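You operate a simulated robot arm through the tools that you are given. There is no shell and no other tool. Be economical: measure what you need, move in short steps, check, and stop when the job is done.

The job below is to be done with a simulated robot arm. You get a single attempt, and the scene is never put back.

JOB
Swap in the clean strainer, then fill the tank to about 10 L.
Fine: stand the dirty one on the steel bench; the blue box's knob is tight before FILL opens, and FILL ends shut. Set down upright: strainer with a teal grip.

The check looks at the end state, three seconds after you hand in, the way a careful person would. Anything else that was tipped, shoved, dropped, spilled or broken makes it a failure.

ROBOT AND FRAMES
A 6-joint arm with a two-finger parallel gripper, fixed in place. Base frame: the origin is at the foot of the arm, x ahead of it, y to its left, z up. Readings come in cm, rad, newtons and seconds.
With the tool pointing down near the work surface it reaches from about 16 to 80 cm from the base axis. Its first joint turns from -2.897 to 2.897 rad. Payload 3.91 kg.
Tool frame: the origin (TCP) lies between the finger pads and is the grasp point; the fingertips stand 3 cm ahead of it; z points along the fingers, y is the line along which they close. The gripper opens to 11 cm. The fingers are 2 cm wide and 1 cm thick; the gripper's body (4.8 by 11.2 cm) begins 5.5 cm behind the TCP.
Orientation is that of the tool frame in the base frame, as [roll, pitch, yaw] about the fixed x, y, z axes, in that order (R = Rz(yaw) Ry(pitch) Rx(roll)). With the fingers straight down and closing along the base's y, the tool's x points along the base's -x, its y along +y and its z along -z.

CONTROLS
- The arm moves only by the tool drive_tool. Its argument "deltas" is text: rows parted by semicolons, each of 6 numbers parted by spaces: the shift along the tool's x, y, z in units of 20 mm (1.0 is 20 mm), then the turn, a rotation vector about the tool's x, y, z in units of 4 degrees (1.0 is 4 degrees). In form: x y z ax ay az; .... A call has 1 to 10 rows; each row shifts and turns the commanded pose from where the row before left it, along the tool's axes as they then stand. "grip" is the closure, from 0 (fully open) to 1 (shut), set as the call begins (left out, the last holds). A call with a number of a shift or a turn outside -1 to 1 is refused whole. Rows are played at 5 a second. More than 5 cm and 0.15 rad between two rows, or a gripper value outside its range, and nothing of the call is played. A pose out of reach is approached as far as the arm can. The call stops where the force on the tool passes 90 N (or 10 N more than at its start, if that is more) or the arm is blocked; 0.2 s more then pass. Each finger travels about 10.8 cm/s and halts on what it meets, pressing with about 34 N; the grip force reading is that of the motor and also rises with nothing between the fingers. The clock runs only during rows and for 0.2 s after the last one: add rows that do not move to give the fingers time. It gives the time, the measured TCP pose, the force on the tool (base axes), the opening and the grip force at its end, in the units of the frame above (readings bear some noise), with the torque about the TCP (base axes, N m) and any sound that the robot's microphone picked up.
- Cameras (640 x 400 px; columns grow to the right, rows downward): "scene" is fixed at [38.94, -49.02, 164.21]; the picture's right is [0.94, -0.33, 0.00], its down [-0.29, -0.81, -0.51] and it looks along [0.17, 0.48, -0.86] (base axes); focal length 214 px, centre (320, 200). "wrist" rides on the gripper at [7.7, 0.7, -11.4] in the tool frame; the picture's right is [-0.09, 1.00, 0.00], its down [-0.80, -0.07, -0.59] and it looks along [-0.59, -0.05, 0.80] (tool axes); focal length 270 px, centre (320, 200). There is no depth. A picture from a camera that has moved, and an enlarged one, comes with that camera's place and axes in the base frame and with its lens. The place of the scene camera against the robot may be out by one fixed shift of up to 2.5 cm in any direction.
- snapshot(camera): a new picture of that camera. The clock stands still meanwhile.
- lift_body(by): slides the trunk up (or, below 0, down) by that many cm; the arm rides with it, the base frame stays. It gives what a move gives, with no picture.
- zoom(camera, box): a new picture of the part [left, top, right, bottom] of that camera's present view, enlarged. The clock stands still meanwhile.
- hand_in(): hands the job in; it is judged then, once.

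Go step by step. Nothing tells you positions but the pictures and the camera data: compare them with the known pose of the tool, close in by small moves and look again before you grip or let go. The budget is 120 turns and 76 pictures, counting those below and the enlarged ones. Unless the task says otherwise, let go and move clear before handing in, and close with one line.

The tools are called as a command line: name --argument value ..., lists and objects as JSON in quotes. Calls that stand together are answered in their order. drive_tool: Moves the arm, as the interface text tells. Its arguments: {"type":"object","properties":{"deltas":{"type":"string"},"grip":{"type":"number"}},"required":["deltas"]} The other tools are called the same way: lift_body (by) slides the trunk up or down; snapshot (camera) takes a picture; zoom (camera, box) takes an enlarged picture of a part of a camera's view; hand_in () hands the job in.

At the start:

```text
clock: 0.0
position: [26.53, -24.22, 132.12]
tool_rot: [-3.142, -0.001, -3.141]
wrist_force: [0.4, -0.3, 0.1]
wrist_torque: [0.0, 0.02, -0.01]
gripper_width: 11.0
gripper_force: 0.0
trunk travel left (down, up): [-47.5, 6.5]
```

scene: 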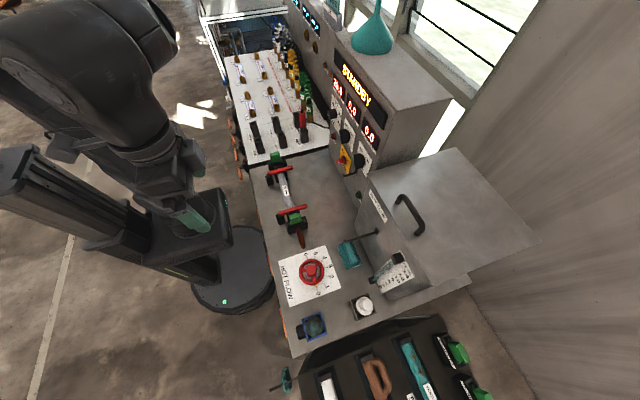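
wrist: 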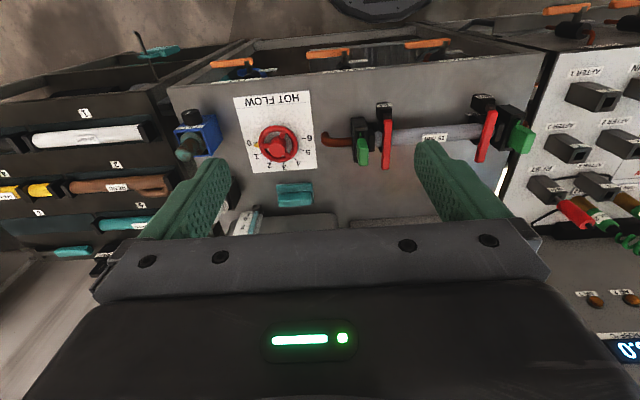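

I see a bench with a pipe rig, a blue box, a dial, a teal-handled thing and a rack of tools. I'll take enlarged views before moving.

zoom --camera "scene" --box '[240, 140, 440, 265]'

zoom --camera "scene" --box '[240, 220, 540, 400]'

zoom --camera "scene" --box '[200, 0, 460, 170]'

zoom --camera "wrist" --box '[160, 40, 560, 290]'

```text
3.20 times, centred on (340, 202) of scene
camera zoom: at [38.94, -49.02, 164.21], right [0.94, -0.33, 0.0], down [-0.29, -0.81, -0.51], along [0.17, 0.48, -0.86], focal length 686 px, centre (256, 192)
```

zoom: 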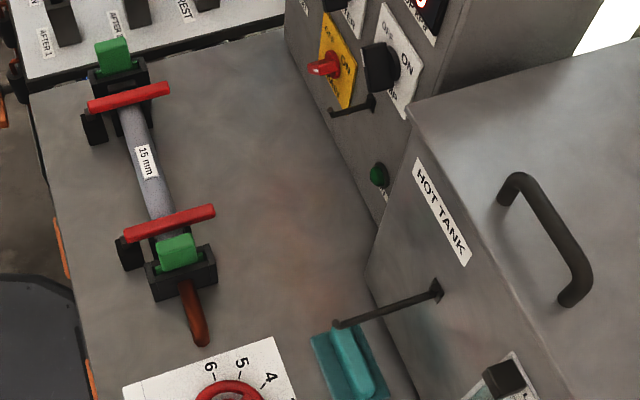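

```text
2.13 times, centred on (390, 310) of scene
camera zoom: at [38.94, -49.02, 164.21], right [0.94, -0.33, 0.0], down [-0.29, -0.81, -0.51], along [0.17, 0.48, -0.86], focal length 458 px, centre (171, -35)
```

zoom: 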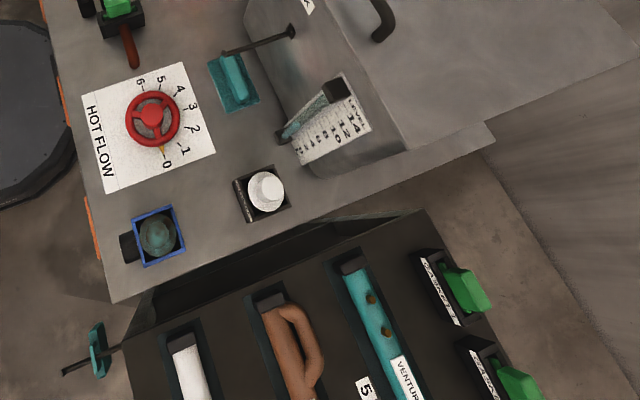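

```text
2.35 times, centred on (330, 85) of scene
camera zoom: at [38.94, -49.02, 164.21], right [0.94, -0.33, 0.0], down [-0.29, -0.81, -0.51], along [0.17, 0.48, -0.86], focal length 505 px, centre (296, 471)
```

zoom: 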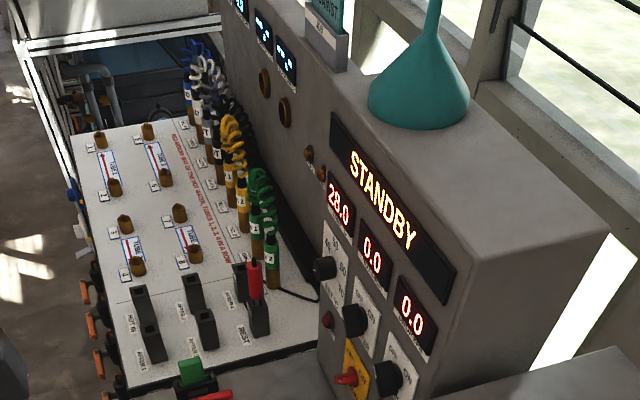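

```text
1.60 times, centred on (360, 165) of wrist
camera zoom: at [18.69, -23.58, 143.65], right [0.09, 1.0, 0.0], down [0.8, -0.07, 0.59], along [0.59, -0.05, -0.8], focal length 432 px, centre (256, 256)
```

zoom: 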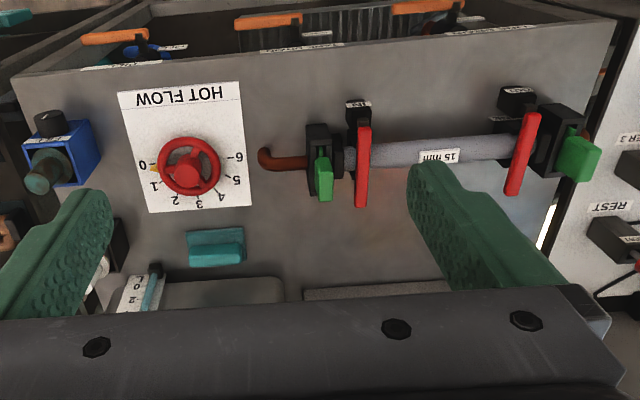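

Bench top looks to be near z≈95 with the blue box near (37,-48). I need to identify labels, so I enlarge more strongly.

zoom --camera "scene" --box '[260, 290, 340, 340]'

zoom --camera "scene" --box '[330, 210, 430, 320]'

zoom --camera "wrist" --box '[0, 20, 260, 180]'

zoom --camera "scene" --box '[310, 100, 400, 200]'

zoom --camera "wrist" --box '[170, 20, 500, 140]'

```text
8.00 times, centred on (300, 315) of scene
camera zoom: at [38.94, -49.02, 164.21], right [0.94, -0.33, 0.0], down [-0.29, -0.81, -0.51], along [0.17, 0.48, -0.86], focal length 1716 px, centre (480, -720)
```

zoom: 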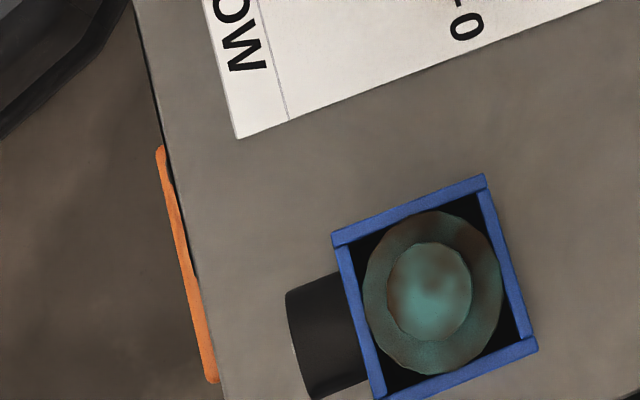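

```text
3.64 times, centred on (380, 265) of scene
camera zoom: at [38.94, -49.02, 164.21], right [0.94, -0.33, 0.0], down [-0.29, -0.81, -0.51], along [0.17, 0.48, -0.86], focal length 780 px, centre (102, -36)
```

zoom: 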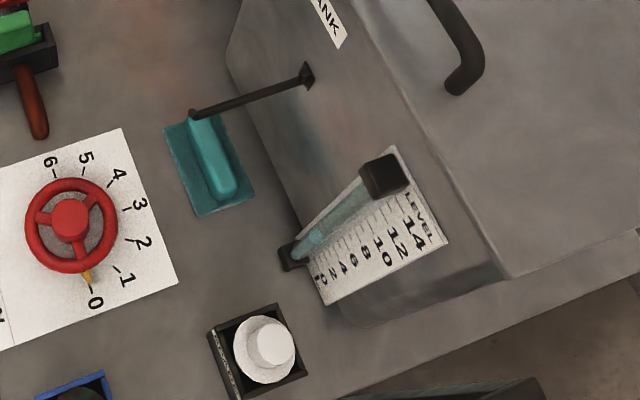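

```text
2.46 times, centred on (130, 100) of wrist
camera zoom: at [18.69, -23.58, 143.65], right [0.09, 1.0, 0.0], down [0.8, -0.07, 0.59], along [0.59, -0.05, -0.8], focal length 665 px, centre (788, 446)
```

zoom: 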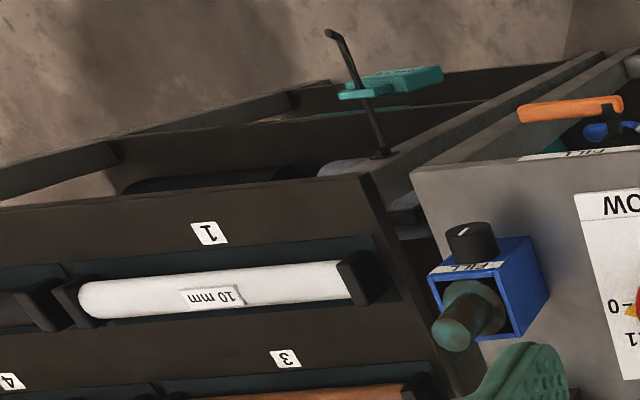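

```text
4.00 times, centred on (355, 150) of scene
camera zoom: at [38.94, -49.02, 164.21], right [0.94, -0.33, 0.0], down [-0.29, -0.81, -0.51], along [0.17, 0.48, -0.86], focal length 858 px, centre (180, 400)
```

zoom: 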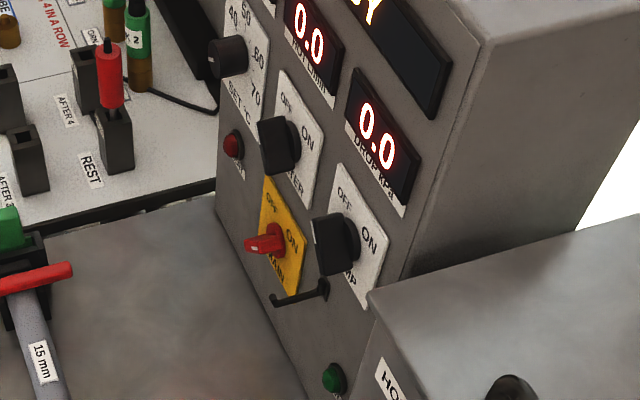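

```text
1.94 times, centred on (335, 80) of wrist
camera zoom: at [18.69, -23.58, 143.65], right [0.09, 1.0, 0.0], down [0.8, -0.07, 0.59], along [0.59, -0.05, -0.8], focal length 524 px, centre (291, 433)
```

zoom: 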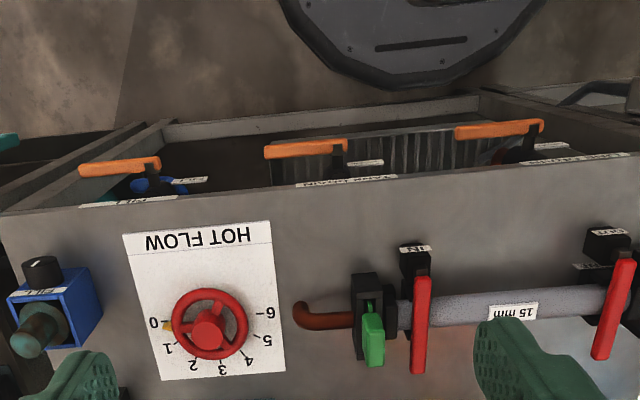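

The black-knobbed blue FILL box holds the dirty strainer, a clean white one stands in a holder nearby, and an orange FILL lever sits on the bench front. I move closer above the blue box to look.

drive_tool --deltas "0 -1 0.5 0 0 0;0 -1 0.5 0 0 0;0 -1 0.5 0 0 0;0 -1 0.5 0 0 0;0 -1 0.5 0 0 0;0 -1 0.5 0 0 0;0 -1 0.5 0 0 0;0 -1 0.5 0 0 0;0 -1 0.5 0 0 0;0 -1 0.5 0 0 0"

snapshot --camera "wrist"

snapshot --camera "scene"

```text
clock: 2.2
position: [26.4, -44.67, 121.91]
tool_rot: [3.142, 0.0, 3.14]
wrist_force: [-0.5, -1.0, -0.8]
wrist_torque: [0.03, 0.04, 0.03]
gripper_width: 10.99
gripper_force: 0.1
trunk travel left (down, up): [-47.5, 6.5]
```

```text
64 pictures are left
camera wrist: at [18.69, -43.87, 133.46], right [0.09, 1.0, 0.0], down [0.8, -0.07, 0.59], along [0.59, -0.05, -0.8], focal length 270 px, centre (320, 200)
```

wrist: 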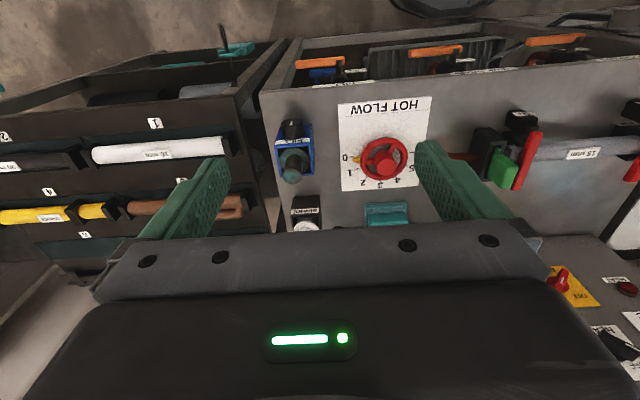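

```text
63 pictures are left
```

scene: 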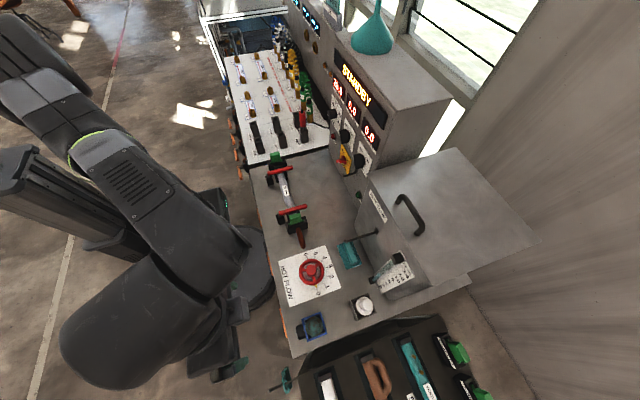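

The box is roughly at (38.6,-50.4,91). I enlarge the box, the clean holder and the lever in the wrist view.

zoom --camera "wrist" --box '[255, 100, 355, 240]'

zoom --camera "wrist" --box '[270, 30, 510, 110]'

```text
2.86 times, centred on (305, 170) of wrist
camera zoom: at [18.69, -43.87, 133.46], right [0.09, 1.0, 0.0], down [0.8, -0.07, 0.59], along [0.59, -0.05, -0.8], focal length 772 px, centre (363, 286)
```

zoom: 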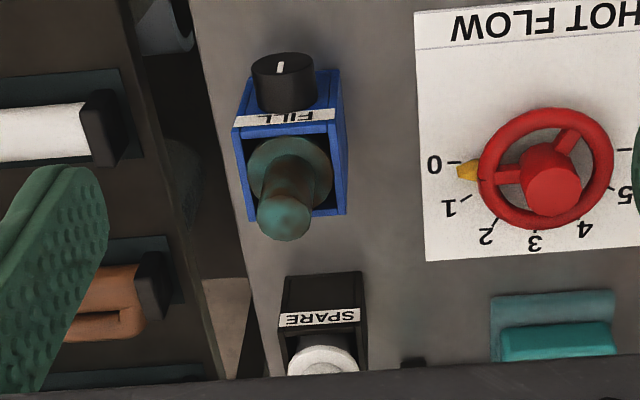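

```text
2.67 times, centred on (390, 70) of wrist
camera zoom: at [18.69, -43.87, 133.46], right [0.09, 1.0, 0.0], down [0.8, -0.07, 0.59], along [0.59, -0.05, -0.8], focal length 721 px, centre (133, 547)
```

zoom: 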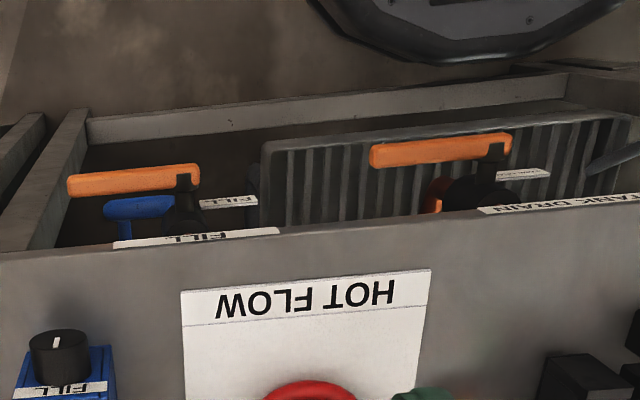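

Bench top is z≈88.5, front edge x≈29.7, and the knob axis points to -x. For a better view (camera above a forward-pointing tool) I start rolling the wrist half a turn, staying high.

drive_tool --deltas "0 0 0 0 0 1;0 0 0 0 0 1;0 0 0 0 0 1;0 0 0 0 0 1;0 0 0 0 0 1;0 0 0 0 0 1;0 0 0 0 0 1;0 0 0 0 0 1;0 0 0 0 0 1;0 0 0 0 0 1"

drive_tool --deltas "0 0 0 0 0 1;0 0 0 0 0 1;0 0 0 0 0 1;0 0 0 0 0 1;0 0 0 0 0 1;0 0 0 0 0 1;0 0 0 0 0 1;0 0 0 0 0 1;0 0 0 0 0 1;0 0 0 0 0 1"

drive_tool --deltas "0 0 0 0 0 1;0 0 0 0 0 1;0 0 0 0 0 1;0 0 0 0 0 1;0 0 0 0 0 1;0 0 0 0 0 1;0 0 0 0 0 1;0 0 0 0 0 1;0 0 0 0 0 1;0 0 0 0 0 1"

drive_tool --deltas "0 0 0 0 0 1;0 0 0 0 0 1;0 0 0 0 0 1;0 0 0 0 0 1;0 0 0 0 0 1;0 0 0 0 0 1;0 0 0 0 0 1;0 0 0 0 0 1;0 0 0 0 0 1;0 0 0 0 0 1"

drive_tool --deltas "0 0 0 0 0 1;0 0 0 0 0 1;0 0 0 0 0 1;0 0 0 0 0 1;0 0 0 0 0 1"

```text
clock: 4.4
position: [26.41, -44.23, 122.04]
tool_rot: [3.141, -0.001, 2.441]
wrist_force: [0.3, -0.5, -0.1]
wrist_torque: [0.01, 0.0, 0.0]
gripper_width: 11.0
gripper_force: 0.0
trunk travel left (down, up): [-47.5, 6.5]
```

```text
clock: 6.6
position: [26.34, -44.2, 122.13]
tool_rot: [-3.142, 0.0, 1.743]
wrist_force: [1.0, -0.1, 0.8]
wrist_torque: [0.01, 0.01, 0.02]
gripper_width: 11.0
gripper_force: 0.1
trunk travel left (down, up): [-47.5, 6.5]
```

```text
clock: 8.8
position: [26.35, -44.16, 122.03]
tool_rot: [-3.141, -0.001, 1.047]
wrist_force: [0.5, 0.8, 0.3]
wrist_torque: [0.06, 0.02, 0.01]
gripper_width: 10.99
gripper_force: 0.1
trunk travel left (down, up): [-47.5, 6.5]
```

```text
clock: 11.0
position: [26.38, -44.2, 122.06]
tool_rot: [-3.14, -0.001, 0.347]
wrist_force: [-1.2, 0.4, -0.9]
wrist_torque: [0.01, -0.01, -0.03]
gripper_width: 10.99
gripper_force: 0.0
trunk travel left (down, up): [-47.5, 6.5]
```

```text
clock: 12.2
position: [26.35, -44.2, 122.16]
tool_rot: [-3.14, 0.0, -0.004]
wrist_force: [-0.1, 0.5, 0.6]
wrist_torque: [0.0, -0.03, 0.0]
gripper_width: 10.97
gripper_force: 0.0
trunk travel left (down, up): [-47.5, 6.5]
```

The roll works. Now I tilt the tool toward forward-pointing while backing up.

drive_tool --deltas "-1 0 0 0 1 0;-1 0 0 0 1 0;-1 0 0 0 1 0;-1 0 0 0 1 0;-1 0 0 0 1 0;-0.5 0 0 0 1 0;-0.5 0 0 0 1 0;-0.5 0 0 0 1 0;-0.5 0 0 0 1 0;-0.5 0 0 0 1 0"

snapshot --camera "wrist"

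```text
clock: 14.4
position: [12.1, -44.19, 118.4]
tool_rot: [3.141, -0.701, 0.0]
wrist_force: [-0.4, -0.4, -0.5]
wrist_torque: [0.02, 0.03, 0.03]
gripper_width: 10.98
gripper_force: 0.0
trunk travel left (down, up): [-47.5, 6.5]
```

```text
60 pictures are left
camera wrist: at [10.55, -44.97, 132.26], right [-0.07, -1.0, -0.06], down [-1.0, 0.07, -0.06], along [0.06, 0.05, -1.0], focal length 270 px, centre (320, 200)
```

wrist: 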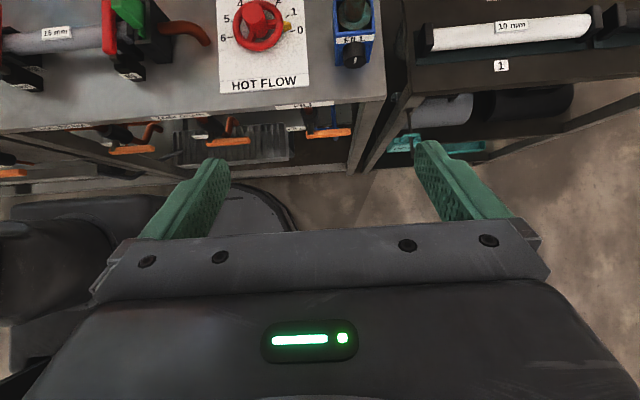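

Now I finish tilting to horizontal, lowering and shifting to face the blue box.

drive_tool --deltas "0 0.5 0.8 0 1 0;0 0.5 0.8 0 1 0;0 0.5 0.8 0 1 0;0 0.5 0.8 0 1 0;0 0.5 0.8 0 1 0;0 0.5 0.8 0 1 0;-0.6 0 0 0 1 0;-0.6 0 0 0 1 0;-0.6 0 0 0 1 0;-0.6 0 0 0 1 0"

drive_tool --deltas "-0.6 0 0 0 1 0;-0.6 0 0 0 1 0;0 0 0 0 0.46 0"

snapshot --camera "wrist"

```text
clock: 16.6
position: [17.82, -50.21, 107.79]
tool_rot: [3.14, -1.397, 0.001]
wrist_force: [0.3, 0.5, 0.6]
wrist_torque: [-0.01, 0.02, 0.04]
gripper_width: 10.99
gripper_force: 0.0
trunk travel left (down, up): [-47.5, 6.5]
```

```text
clock: 17.4
position: [17.57, -50.21, 105.23]
tool_rot: [3.079, -1.569, 0.063]
wrist_force: [0.0, -0.5, 0.2]
wrist_torque: [0.0, 0.03, -0.02]
gripper_width: 11.01
gripper_force: 0.1
trunk travel left (down, up): [-47.5, 6.5]
```

```text
59 pictures are left
camera wrist: at [6.08, -50.95, 113.17], right [0.0, -1.0, -0.09], down [-0.6, 0.07, -0.8], along [0.8, 0.05, -0.59], focal length 270 px, centre (320, 200)
```

wrist: 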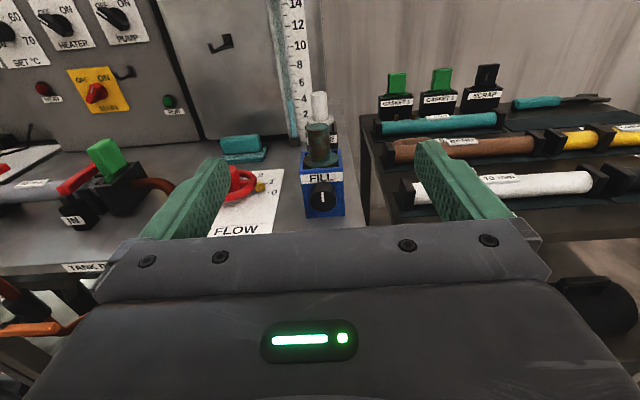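

zoom --camera "wrist" --box '[270, 80, 370, 230]'

zoom --camera "wrist" --box '[270, 0, 350, 120]'

```text
2.67 times, centred on (320, 155) of wrist
camera zoom: at [6.08, -50.95, 113.17], right [0.0, -1.0, -0.09], down [-0.6, 0.07, -0.8], along [0.8, 0.05, -0.59], focal length 721 px, centre (320, 320)
```

zoom: 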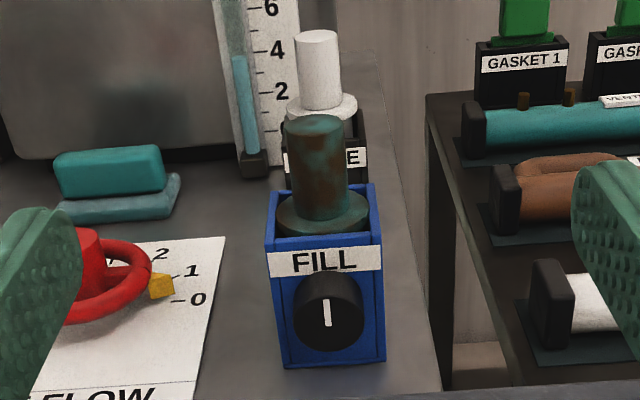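

```text
3.33 times, centred on (310, 60) of wrist
camera zoom: at [6.08, -50.95, 113.17], right [0.0, -1.0, -0.09], down [-0.6, 0.07, -0.8], along [0.8, 0.05, -0.59], focal length 901 px, centre (353, 667)
```

zoom: 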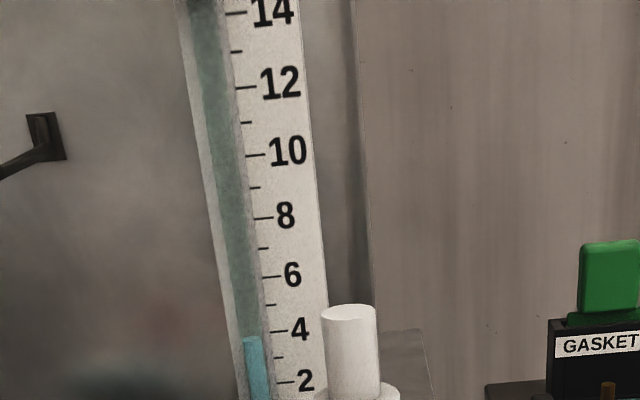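

Level reads about 3.8 L, and the box knob is at about (33.3–35.4, -49.6, 93.4), tick vertical. I lower in front of it and approach with the gripper partly closed.

drive_tool --deltas "-1 0 0 0 0 0;-1 -0.3 0 0 0 0;-1 0 0 0 0 0;-1 0 0 0 0 0;-1 0 0 0 0 0;-0.9 0 0 0 0 0;0 0 1 0 0 0;0 0 1 0 0 0;0 0 1 0 0 0;0 0 1 0 0 0" --grip 0.45

snapshot --camera "wrist"

snapshot --camera "scene"

```text
clock: 19.6
position: [25.41, -49.37, 93.52]
tool_rot: [3.12, -1.568, 0.02]
wrist_force: [0.0, -0.3, -0.1]
wrist_torque: [0.0, 0.0, -0.01]
gripper_width: 6.05
gripper_force: 0.1
trunk travel left (down, up): [-47.5, 6.5]
```

```text
56 pictures are left
camera wrist: at [14.0, -50.25, 101.3], right [0.0, -1.0, -0.09], down [-0.6, 0.07, -0.8], along [0.8, 0.05, -0.59], focal length 270 px, centre (320, 200)
```

wrist: 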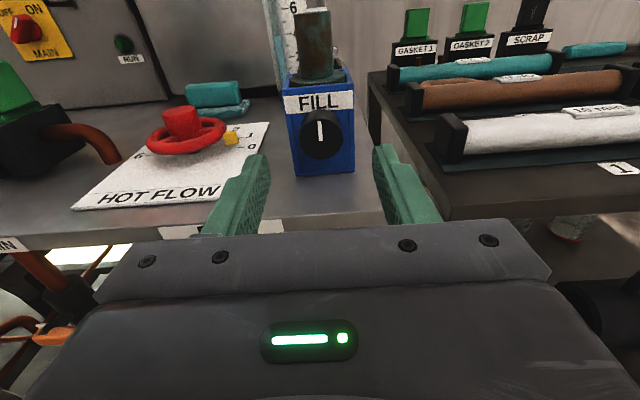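

```text
55 pictures are left
```

scene: 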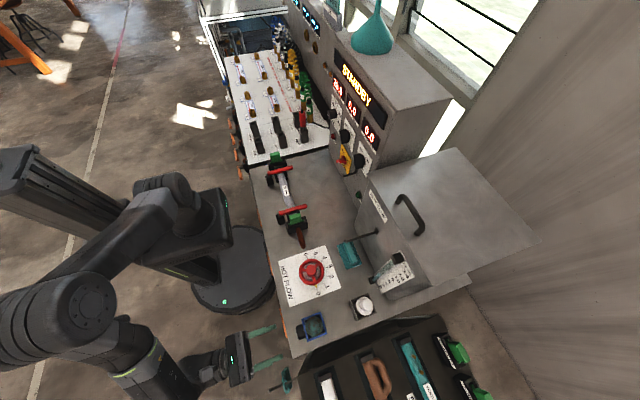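

Aligned with the knob within a few mm. I advance to put fingertips around it.

drive_tool --deltas "-0.1 0.1 1 0 0 0;0 0 1 0 0 0;0 0 1 0 0 0;0 0 0.2 0 0 0"

snapshot --camera "wrist"

```text
clock: 20.6
position: [32.0, -49.76, 93.43]
tool_rot: [-2.991, -1.567, -0.151]
wrist_force: [-0.3, -0.1, 0.1]
wrist_torque: [0.0, 0.02, -0.01]
gripper_width: 6.04
gripper_force: 0.1
trunk travel left (down, up): [-47.5, 6.5]
```

```text
54 pictures are left
camera wrist: at [20.52, -50.54, 101.29], right [0.0, -1.0, -0.09], down [-0.6, 0.07, -0.8], along [0.8, 0.05, -0.59], focal length 270 px, centre (320, 200)
```

wrist: 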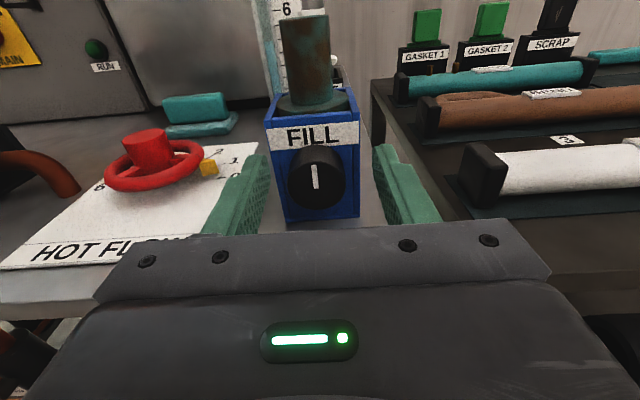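

Knob sits centred between the fingers. I close on it.

drive_tool --deltas "0 -0.03 0 0 0 0;0 0 0 0 0 0;0 0 0 0 0 0" --grip 1

```text
clock: 21.4
position: [31.93, -49.55, 93.49]
tool_rot: [-3.063, -1.567, -0.076]
wrist_force: [-0.5, 16.7, -2.9]
wrist_torque: [0.16, 0.05, 0.19]
gripper_width: 3.35
gripper_force: 45.3
trunk travel left (down, up): [-47.5, 6.5]
```

Gripped the knob (3.35 cm). I relax the sideways force slightly and test loosening (counter-clockwise) by 20°.

drive_tool --deltas "0 -0.1 0 0 0 0;0 0 0 0 0 -1;0 0 0 0 0 -1;0 0 0 0 0 -1;0 0 0 0 0 -1;0 0 0 0 0 -1"

zoom --camera "wrist" --box '[230, 80, 410, 230]'

```text
clock: 22.8
position: [32.03, -49.21, 93.4]
tool_rot: [1.581, -1.22, 1.564]
wrist_force: [7.3, 22.4, -0.2]
wrist_torque: [0.32, -0.75, 0.13]
gripper_width: 3.38
gripper_force: 44.8
trunk travel left (down, up): [-47.5, 6.5]
```

```text
2.67 times, centred on (320, 155) of wrist
camera zoom: at [20.51, -47.29, 101.01], right [0.0, -0.97, 0.26], down [-0.6, -0.21, -0.77], along [0.8, -0.15, -0.58], focal length 721 px, centre (320, 320)
```

zoom: 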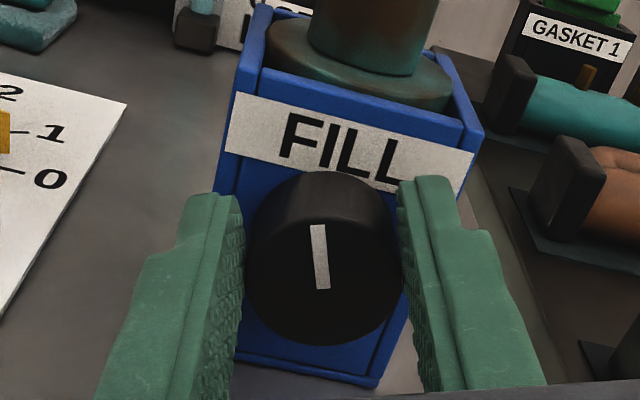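

The knob turns with the gripper. I ease the side force and continue loosening.

drive_tool --deltas "0 0.1 0 0 0 0;0 0 0 0 0 -1;0 0 0 0 0 -1;0 0 0 0 0 -1;0 0 0 0 0 -1;0 0 0 0 0 -1;0 0 0 0 0 -1;0 0 0 0 0 -1;0 0 0 0 0 -1"

```text
clock: 24.8
position: [31.96, -49.12, 92.94]
tool_rot: [1.59, -0.671, 1.568]
wrist_force: [10.4, 55.3, -42.8]
wrist_torque: [0.49, 0.89, -0.07]
gripper_width: 3.33
gripper_force: 44.6
trunk travel left (down, up): [-47.5, 6.5]
```

Force builds sideways along the finger axis; I shift the tool to relieve it.

drive_tool --deltas "0 -0.15 0 0 0 0;0 0 0 0 0 0"

```text
clock: 25.4
position: [31.97, -49.01, 92.97]
tool_rot: [1.585, -0.666, 1.569]
wrist_force: [10.1, 49.5, -34.6]
wrist_torque: [0.4, 0.54, 0.33]
gripper_width: 3.35
gripper_force: 45.2
trunk travel left (down, up): [-47.5, 6.5]
```

I release to relax and re-measure.

drive_tool --deltas "0 0 0 0 0 0;0 0 0 0 0 0" --grip 0.5

zoom --camera "wrist" --box '[230, 80, 410, 230]'

```text
clock: 26.0
position: [31.76, -49.66, 93.27]
tool_rot: [1.572, -0.662, 1.569]
wrist_force: [-0.1, -0.4, 0.2]
wrist_torque: [-0.02, 0.03, -0.04]
gripper_width: 5.49
gripper_force: 0.1
trunk travel left (down, up): [-47.5, 6.5]
```

```text
2.67 times, centred on (320, 155) of wrist
camera zoom: at [20.39, -44.06, 98.67], right [0.0, -0.68, 0.73], down [-0.6, -0.59, -0.55], along [0.8, -0.44, -0.41], focal length 721 px, centre (320, 320)
```

zoom: 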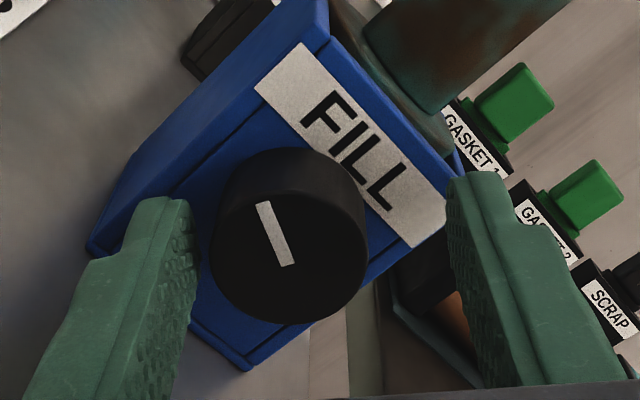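

The knob was about 7 mm off along the finger axis; true centre ≈ (-49.2, 92.7). I recentre, regrip and continue turning.

drive_tool --deltas "0.03 -0.37 0 0 0 0;0 0 0 0 0 0"

drive_tool --deltas "0 0 0 0 0 0;0 0 0 0 0 0;0 0 0 0 0 0" --grip 1

drive_tool --deltas "0 0 0 0 0 -1;0 0 0 0 0 -1;0 0 0 0 0 -1;0 0 0 0 0 -1;0 0 0 0 0 -1"

```text
clock: 26.6
position: [31.82, -49.17, 92.8]
tool_rot: [1.575, -0.662, 1.568]
wrist_force: [-0.5, 0.2, 0.1]
wrist_torque: [-0.01, -0.01, 0.0]
gripper_width: 5.52
gripper_force: 0.1
trunk travel left (down, up): [-47.5, 6.5]
```

```text
clock: 27.4
position: [31.85, -49.12, 92.76]
tool_rot: [1.573, -0.662, 1.57]
wrist_force: [4.2, -9.4, 13.3]
wrist_torque: [-0.07, -0.26, -0.37]
gripper_width: 3.38
gripper_force: 45.3
trunk travel left (down, up): [-47.5, 6.5]
```

```text
clock: 28.6
position: [31.77, -49.12, 92.69]
tool_rot: [1.574, -0.312, 1.568]
wrist_force: [3.1, -10.8, 22.9]
wrist_torque: [-0.03, -0.15, -0.37]
gripper_width: 3.35
gripper_force: 45.5
trunk travel left (down, up): [-47.5, 6.5]
```

Nearly centred; small correction, and keep turning toward the quarter turn.

drive_tool --deltas "0 0.08 0 0 0 -1;0 0 0 0 0 -1;0 0 0 0 0 -1;0 0 0 0 0 -1;0 0 0 0 0 -1;0 0 0 0 0 -1;0 0 0 0 0 -1;0 0 0 0 0 -1"

snapshot --camera "wrist"

```text
clock: 30.4
position: [31.79, -49.09, 92.44]
tool_rot: [1.58, 0.242, 1.573]
wrist_force: [-8.8, 8.0, -38.5]
wrist_torque: [0.21, 0.31, -0.64]
gripper_width: 3.36
gripper_force: 45.2
trunk travel left (down, up): [-47.5, 6.5]
```

```text
51 pictures are left
camera wrist: at [20.31, -41.52, 91.45], right [0.01, 0.15, 0.99], down [-0.59, -0.8, 0.13], along [0.81, -0.59, 0.08], focal length 270 px, centre (320, 200)
```

wrist: 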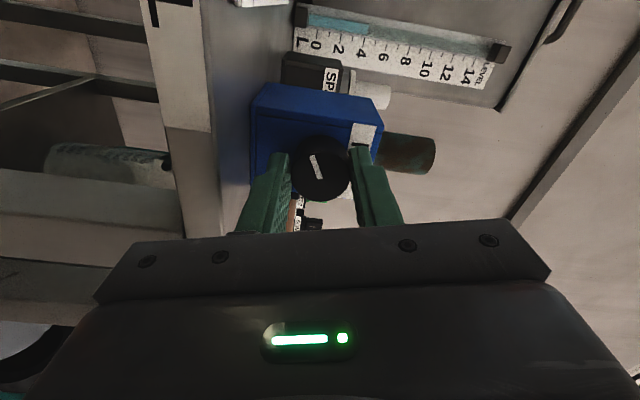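

The knob has turned about 90°. I release and look at the tick against the box.

drive_tool --deltas "0 0 0 0 0 0;0 0 0 0 0 0" --grip 0.5

zoom --camera "wrist" --box '[240, 60, 440, 240]'

```text
clock: 31.0
position: [31.72, -49.05, 92.83]
tool_rot: [1.573, 0.247, 1.57]
wrist_force: [0.2, 0.5, 0.1]
wrist_torque: [0.03, -0.02, 0.01]
gripper_width: 5.49
gripper_force: 0.1
trunk travel left (down, up): [-47.5, 6.5]
```

```text
2.22 times, centred on (340, 150) of wrist
camera zoom: at [20.37, -41.56, 91.79], right [0.0, 0.16, 0.99], down [-0.59, -0.79, 0.13], along [0.8, -0.59, 0.09], focal length 601 px, centre (276, 311)
```

zoom: 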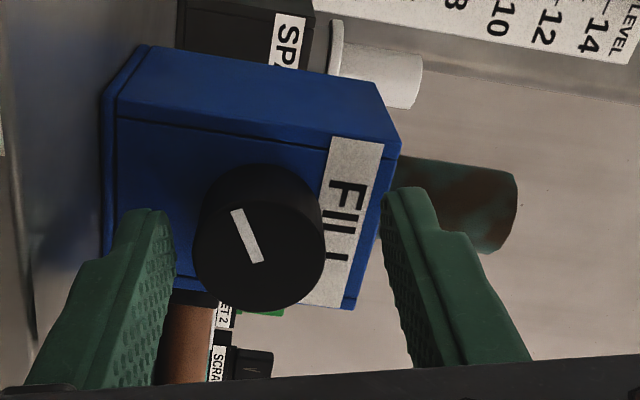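

The tick is about 120° counter-clockwise now with no stop felt. I recentre (knob z≈92.35), regrip and loosen further.

drive_tool --deltas "0 -0.23 0 0 0 0;0 0 0 0 0 0"

drive_tool --deltas "0 0 0 0 0 0;0 0 0 0 0 0;0 0 0 0 0 0" --grip 1

drive_tool --deltas "0 0 0 0 0 -1;0 0 0 0 0 -1;0 0 0 0 0 -1;0 0 0 0 0 -1;0 0 0 0 0 -1;0 0 0 0 0 -1;0 0 0 0 0 -1;0 0 0 0 0 -1;0 0 0 0 0 -1;0 0 0 0 0 -1"

```text
clock: 31.6
position: [31.88, -49.24, 92.44]
tool_rot: [1.573, 0.244, 1.571]
wrist_force: [-0.4, -1.1, 2.1]
wrist_torque: [-0.02, -0.01, 0.0]
gripper_width: 5.44
gripper_force: 0.1
trunk travel left (down, up): [-47.5, 6.5]
```

```text
clock: 32.4
position: [31.92, -49.12, 92.41]
tool_rot: [1.573, 0.246, 1.572]
wrist_force: [2.5, -1.4, 9.6]
wrist_torque: [-0.05, -0.65, 0.29]
gripper_width: 3.34
gripper_force: 45.2
trunk travel left (down, up): [-47.5, 6.5]
```

```text
clock: 34.6
position: [31.8, -49.33, 92.32]
tool_rot: [1.577, 0.941, 1.576]
wrist_force: [5.5, -4.2, 5.2]
wrist_torque: [0.07, -0.64, -0.22]
gripper_width: 3.34
gripper_force: 44.7
trunk travel left (down, up): [-47.5, 6.5]
```

It spins freely with little force. Another turn to check for an end stop.

drive_tool --deltas "0 0 0 0 0 -1;0 0 0 0 0 -1;0 0 0 0 0 -1;0 0 0 0 0 -1;0 0 0 0 0 -1;0 0 0 0 0 -1;0 0 0 0 0 -1;0 0 0 0 0 -1;0 0 0 0 0 -1;0 0 0 0 0 -1"

```text
clock: 36.8
position: [31.91, -49.46, 92.14]
tool_rot: [-1.628, 1.502, -1.629]
wrist_force: [5.5, -27.3, -10.3]
wrist_torque: [0.65, 0.31, -0.4]
gripper_width: 3.35
gripper_force: 45.2
trunk travel left (down, up): [-47.5, 6.5]
```

Torque about the knob axis has risen a bit (0.65). I look.

snapshot --camera "wrist"

zoom --camera "scene" --box '[240, 260, 400, 360]'

```text
49 pictures are left
camera wrist: at [20.33, -49.41, 84.56], right [0.0, 1.0, 0.02], down [-0.59, -0.01, 0.81], along [0.81, -0.01, 0.59], focal length 270 px, centre (320, 200)
```

wrist: 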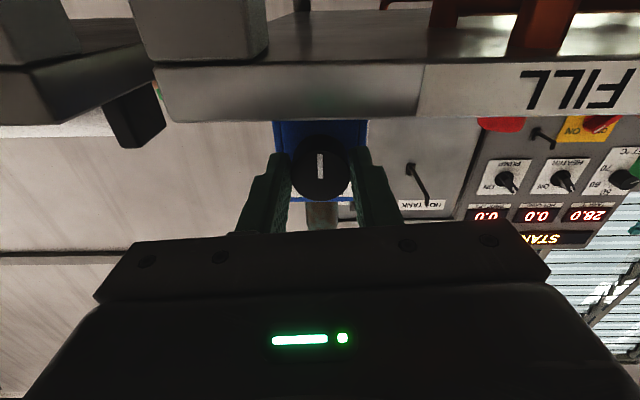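

```text
4.00 times, centred on (320, 310) of scene
camera zoom: at [38.94, -49.02, 164.21], right [0.94, -0.33, 0.0], down [-0.29, -0.81, -0.51], along [0.17, 0.48, -0.86], focal length 858 px, centre (320, -240)
```

zoom: 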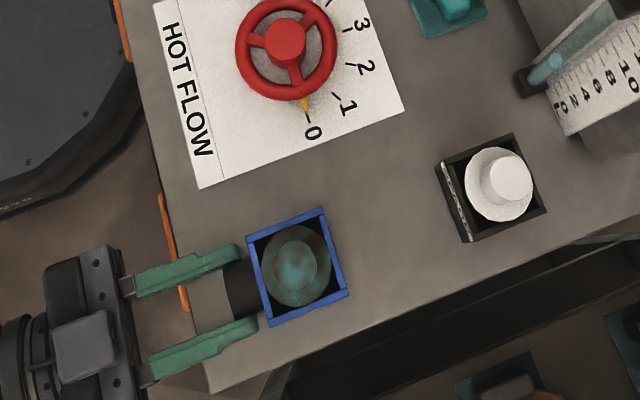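

Tick is now vertical again: it stopped at 180° loose. I release, back off, rise and tilt back to pointing down.

drive_tool --deltas "0 0 0 0 0 0;0 0 0 0 0 0.8;0 0 -1 0 0 0;0 0 -1 0 0 0;0 0 -1 0 0 0;0 0 -1 0 0 0;-1 0 0 0 0 0;-1 0 0 0 0 0;-1 0 0 0 0 0;-1 0 0 0 0 0" --grip 0.4

drive_tool --deltas "-1 0 0 0 0 0;-1 0 0 0 0 0;-1 0 0 0 0 0;-1 0 0 0 0 0;-1 0 0 0 0 0;-1 0 0 0 0 0;-1 0 0 0 1 0;-1 0 0 0 1 0;0 0 0 0 1 0;0 0 0 0 1 0"

drive_tool --deltas "0 0 0 0 1 0;0 0 0 0 1 0;0 0 0 0 1 0;0 0 0 0 1 0;0 0 0 0 1 0;0 0 0 0 1 0;0 0 0 0 1 0;0 0 0 0 1 0;0 0 0 0 1 0;0 0 0 0 1 0"

drive_tool --deltas "0 0 0 0 1 0;0 0 0 0 1 0;0 0 0 0 1 0;0 0 0 0 1 0;0 0 0 0 1 0;0 0 0 0 1 0;0 0 0 0 1 0;0 0 0 0 1 0;0 0 0 0 0.5 0"

```text
clock: 39.0
position: [23.93, -48.95, 100.44]
tool_rot: [-1.768, 1.558, -1.767]
wrist_force: [-0.9, 0.4, 0.3]
wrist_torque: [0.04, 0.0, 0.04]
gripper_width: 6.61
gripper_force: 0.0
trunk travel left (down, up): [-47.5, 6.5]
```

```text
clock: 41.2
position: [24.09, -48.94, 116.48]
tool_rot: [-3.093, 1.289, -3.094]
wrist_force: [0.1, 0.4, 0.0]
wrist_torque: [-0.04, 0.05, -0.01]
gripper_width: 6.58
gripper_force: 0.1
trunk travel left (down, up): [-47.5, 6.5]
```

```text
clock: 43.4
position: [24.09, -48.9, 116.36]
tool_rot: [-3.126, 0.59, -3.134]
wrist_force: [1.2, -0.3, 0.4]
wrist_torque: [-0.01, 0.0, -0.01]
gripper_width: 6.59
gripper_force: 0.0
trunk travel left (down, up): [-47.5, 6.5]
```

```text
clock: 45.4
position: [24.1, -48.94, 116.33]
tool_rot: [-3.126, -0.005, -3.14]
wrist_force: [-0.8, 0.3, -1.2]
wrist_torque: [0.0, -0.03, 0.0]
gripper_width: 6.61
gripper_force: 0.1
trunk travel left (down, up): [-47.5, 6.5]
```

Vertical again. I move above the blue box and look before descending.

drive_tool --deltas "-1 0 0 -0.22 0 0;-1 0 0 0 0 0;-1 0 0 0 0 0;-1 0 0 0 0 0;-1 0 0.6 0 0 0;-1 0 1 0 0 0;-1 0.1 1 0 0 0;-0.15 0.1 1 0 0 0;0 0 1 0 0 0"

snapshot --camera "wrist"

zoom --camera "scene" --box '[240, 260, 400, 360]'

```text
clock: 47.4
position: [38.6, -48.44, 106.81]
tool_rot: [3.14, -0.004, -3.141]
wrist_force: [0.1, -0.3, 0.1]
wrist_torque: [0.02, -0.02, -0.05]
gripper_width: 6.6
gripper_force: 0.1
trunk travel left (down, up): [-47.5, 6.5]
```

```text
47 pictures are left
camera wrist: at [30.86, -47.79, 118.44], right [0.09, 1.0, 0.0], down [0.8, -0.07, 0.59], along [0.59, -0.05, -0.81], focal length 270 px, centre (320, 200)
```

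wrist: 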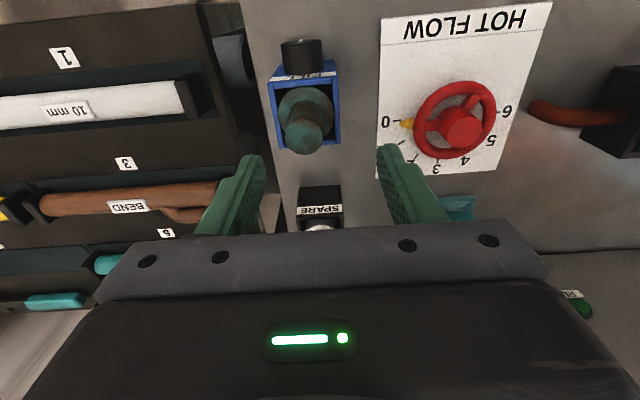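

```text
4.00 times, centred on (320, 310) of scene
camera zoom: at [38.94, -49.02, 164.21], right [0.94, -0.33, 0.0], down [-0.29, -0.81, -0.51], along [0.17, 0.48, -0.86], focal length 858 px, centre (320, -240)
```

zoom: 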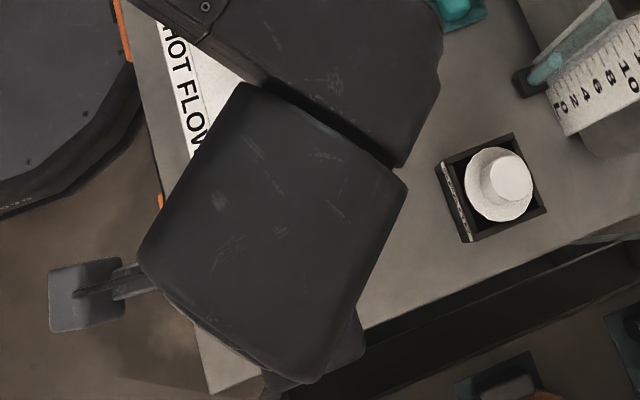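

Strainer grip is centred at about (38.2,-49.4). I align and descend to z≈100.2, then check.

drive_tool --deltas "0.2 -0.48 0 0 0 0;0 0 1 0 0 0;0 0 1 0 0 0;0 0 1 0 0 0;0 0 0.3 0 0 0"

zoom --camera "wrist" --box '[200, 40, 440, 190]'

```text
clock: 48.6
position: [37.92, -49.28, 100.56]
tool_rot: [3.141, -0.004, 3.14]
wrist_force: [-0.2, 0.0, -0.9]
wrist_torque: [-0.02, -0.01, 0.0]
gripper_width: 6.59
gripper_force: 0.0
trunk travel left (down, up): [-47.5, 6.5]
```

```text
2.67 times, centred on (320, 115) of wrist
camera zoom: at [30.23, -48.66, 112.09], right [0.09, 1.0, 0.0], down [0.8, -0.07, 0.59], along [0.59, -0.05, -0.81], focal length 721 px, centre (320, 427)
```

zoom: 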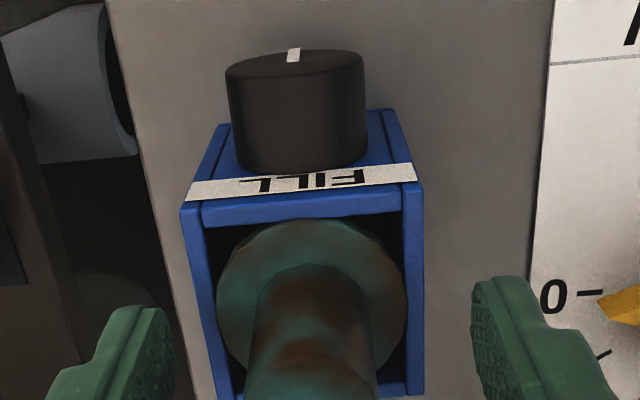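

Well centred. Close and lift gently.

drive_tool --deltas "-0.08 -0.07 0.1 0 0 0;0 0 0 0 0 0;0 0 0 0 0 0;0 0 0 0 0 0" --grip 1

drive_tool --deltas "0 0 -0.5 0 0 0;0 0 -0.5 0 0 0;0 0 -0.5 0 0 0"

```text
clock: 49.6
position: [38.05, -49.38, 100.3]
tool_rot: [-3.142, -0.001, -3.141]
wrist_force: [1.3, -1.9, 4.8]
wrist_torque: [-0.23, -0.11, -0.07]
gripper_width: 2.69
gripper_force: 34.2
trunk travel left (down, up): [-47.5, 6.5]
```

```text
clock: 50.4
position: [38.02, -49.51, 103.5]
tool_rot: [3.14, -0.004, 3.139]
wrist_force: [0.6, 0.7, -0.9]
wrist_torque: [-0.01, 0.0, 0.0]
gripper_width: 2.67
gripper_force: 34.4
trunk travel left (down, up): [-47.5, 6.5]
```

It comes out freely with a light weight. I lift well clear.

drive_tool --deltas "0 0 -1 0 0 0;0 0 -1 0 0 0;0 0 -1 0 0 0;0 0 -1 0 0 0;0 0 -1 0 0 0;0 0 -1 0 0 0;0 0 -1 0 0 0"

snapshot --camera "wrist"

snapshot --camera "scene"

```text
clock: 52.0
position: [38.39, -49.53, 117.39]
tool_rot: [3.138, -0.002, -3.141]
wrist_force: [-0.1, -0.5, -1.1]
wrist_torque: [-0.01, 0.01, -0.01]
gripper_width: 2.68
gripper_force: 34.4
trunk travel left (down, up): [-47.5, 6.5]
```

```text
44 pictures are left
camera wrist: at [30.74, -49.01, 128.9], right [0.09, 1.0, 0.0], down [0.8, -0.07, 0.59], along [0.59, -0.05, -0.81], focal length 270 px, centre (320, 200)
```

wrist: 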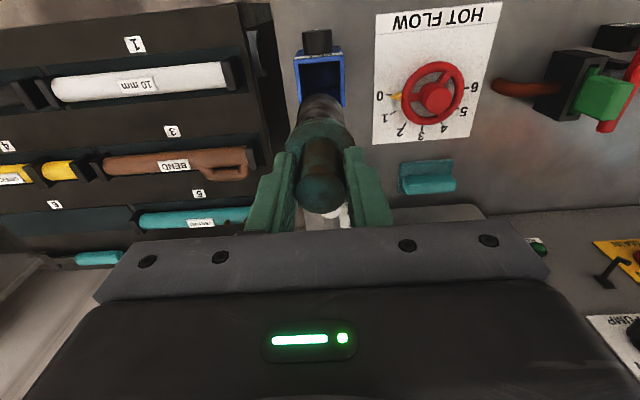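

```text
43 pictures are left
```

scene: 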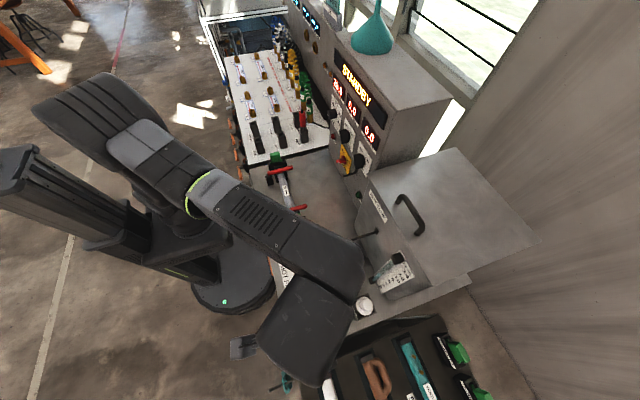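

The dirty strainer is out (bottom about 9 cm below the TCP). I carry it along y at x≈38, then out to clear steel near (53,-20), avoiding the rod near (53,-35,109).

drive_tool --deltas "0 1 0 0 0 0;0 1 0 0 0 0;0 1 0 0 0 0;0 1 0 0 0 0;0 1 0 0 0 0;0 1 0 0 0 0;0 1 0 0 0 0;0 1 0 0 0 0;0 1 0 0 0 0;0 1 0 0 0 0"

drive_tool --deltas "0 1 0 0 0 0;0 1 0 0 0 0;0 1 0 0 0 0;-1 1 0 0 0 0;-1 0.8 0 0 0 0;-1 0 0 0 0 0;-1 0 0 0 0 0;-1 0 0 0 0 0;-1 0 0 0 0 0;-1 0 0 0 0 0"

snapshot --camera "wrist"

snapshot --camera "scene"

```text
clock: 54.2
position: [37.88, -29.49, 117.44]
tool_rot: [3.138, -0.002, 3.14]
wrist_force: [-0.5, 0.1, -1.6]
wrist_torque: [0.01, 0.01, 0.0]
gripper_width: 2.69
gripper_force: 33.8
trunk travel left (down, up): [-47.5, 6.5]
```

```text
clock: 56.4
position: [52.38, -19.79, 116.92]
tool_rot: [3.141, -0.004, -3.14]
wrist_force: [0.1, 0.2, -1.0]
wrist_torque: [0.02, 0.03, -0.04]
gripper_width: 2.68
gripper_force: 34.0
trunk travel left (down, up): [-47.5, 6.5]
```

```text
42 pictures are left
camera wrist: at [44.68, -19.19, 128.6], right [0.09, 1.0, 0.0], down [0.8, -0.07, 0.59], along [0.59, -0.05, -0.81], focal length 270 px, centre (320, 200)
```

wrist: 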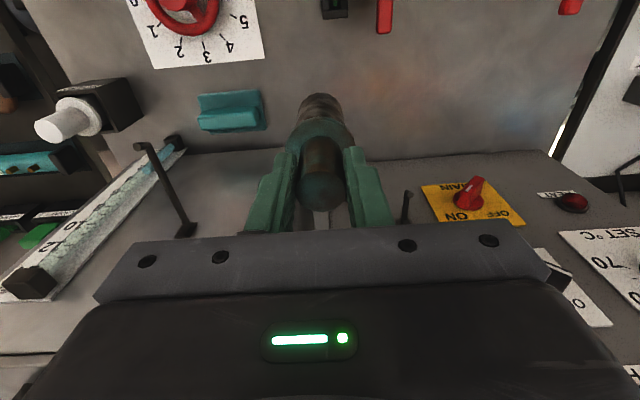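

```text
41 pictures are left
```

scene: 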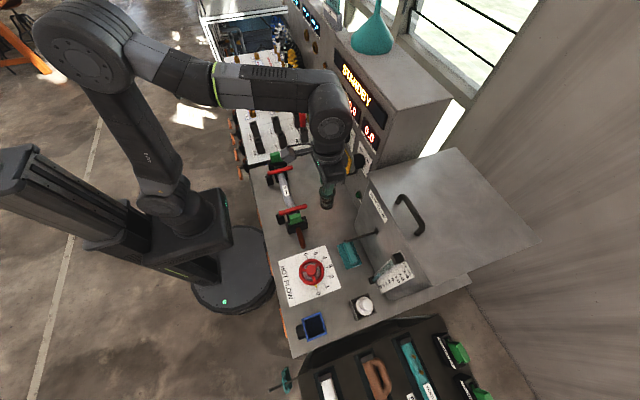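

Clear steel is below the strainer. I descend, slow near the end.

drive_tool --deltas "0.7 0 0 0 0 0;0 0 1 0 0 0;0 0 1 0 0 0;0 0 1 0 0 0;0 0 1 0 0 0;0 0 1 0 0 0;0 0 1 0 0 0;0 0 1 0 0 0;0 0 1 0 0 0"

zoom --camera "wrist" --box '[220, 40, 440, 240]'

zoom --camera "scene" --box '[270, 140, 400, 230]'

```text
clock: 58.4
position: [50.65, -20.02, 101.3]
tool_rot: [3.14, -0.004, 3.141]
wrist_force: [-0.4, 0.3, -1.4]
wrist_torque: [0.0, 0.04, 0.01]
gripper_width: 2.67
gripper_force: 34.3
trunk travel left (down, up): [-47.5, 6.5]
```

```text
2.00 times, centred on (330, 140) of wrist
camera zoom: at [43.01, -19.36, 112.97], right [0.09, 1.0, 0.0], down [0.8, -0.07, 0.59], along [0.59, -0.05, -0.81], focal length 541 px, centre (300, 320)
```

zoom: 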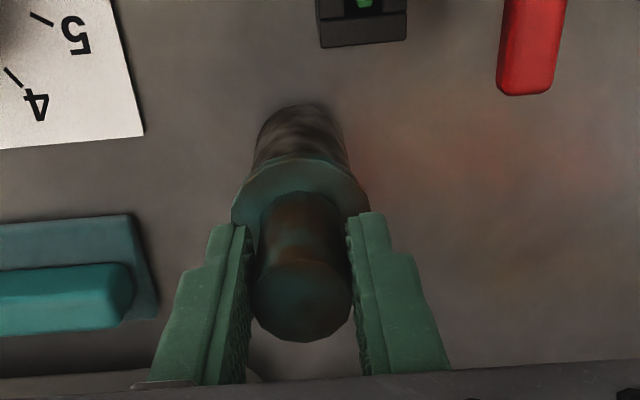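

```text
4.44 times, centred on (335, 185) of scene
camera zoom: at [38.94, -49.02, 164.21], right [0.94, -0.33, 0.0], down [-0.29, -0.81, -0.51], along [0.17, 0.48, -0.86], focal length 953 px, centre (253, 267)
```

zoom: 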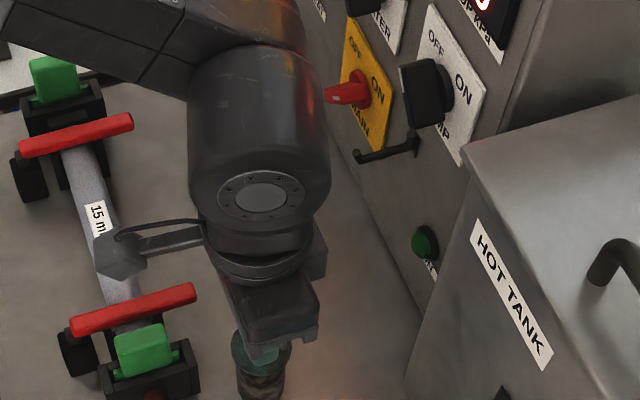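

About 1.5 cm remains. I step down gently.

drive_tool --deltas "0 0 0.25 0 0 0;0 0 0.25 0 0 0"

drive_tool --deltas "0 0 0.15 0 0 0;0 0 0 0 0 0"

drive_tool --deltas "0 0 0.12 0 0 0;0 0 0 0 0 0"

```text
clock: 59.0
position: [50.67, -19.97, 100.54]
tool_rot: [-3.141, -0.002, 3.141]
wrist_force: [0.3, 0.3, 5.9]
wrist_torque: [-0.1, -0.01, -0.03]
gripper_width: 2.68
gripper_force: 33.9
trunk travel left (down, up): [-47.5, 6.5]
```

```text
clock: 59.6
position: [50.6, -19.84, 100.23]
tool_rot: [-3.14, 0.002, 3.141]
wrist_force: [-0.3, 2.7, 30.4]
wrist_torque: [0.45, -0.06, 0.05]
gripper_width: 2.71
gripper_force: 33.6
trunk travel left (down, up): [-47.5, 6.5]
```

```text
clock: 60.2
position: [50.58, -19.83, 99.93]
tool_rot: [3.14, 0.0, -3.141]
wrist_force: [0.7, -4.1, 28.3]
wrist_torque: [-0.58, -0.34, -0.02]
gripper_width: 2.67
gripper_force: 34.4
trunk travel left (down, up): [-47.5, 6.5]
```

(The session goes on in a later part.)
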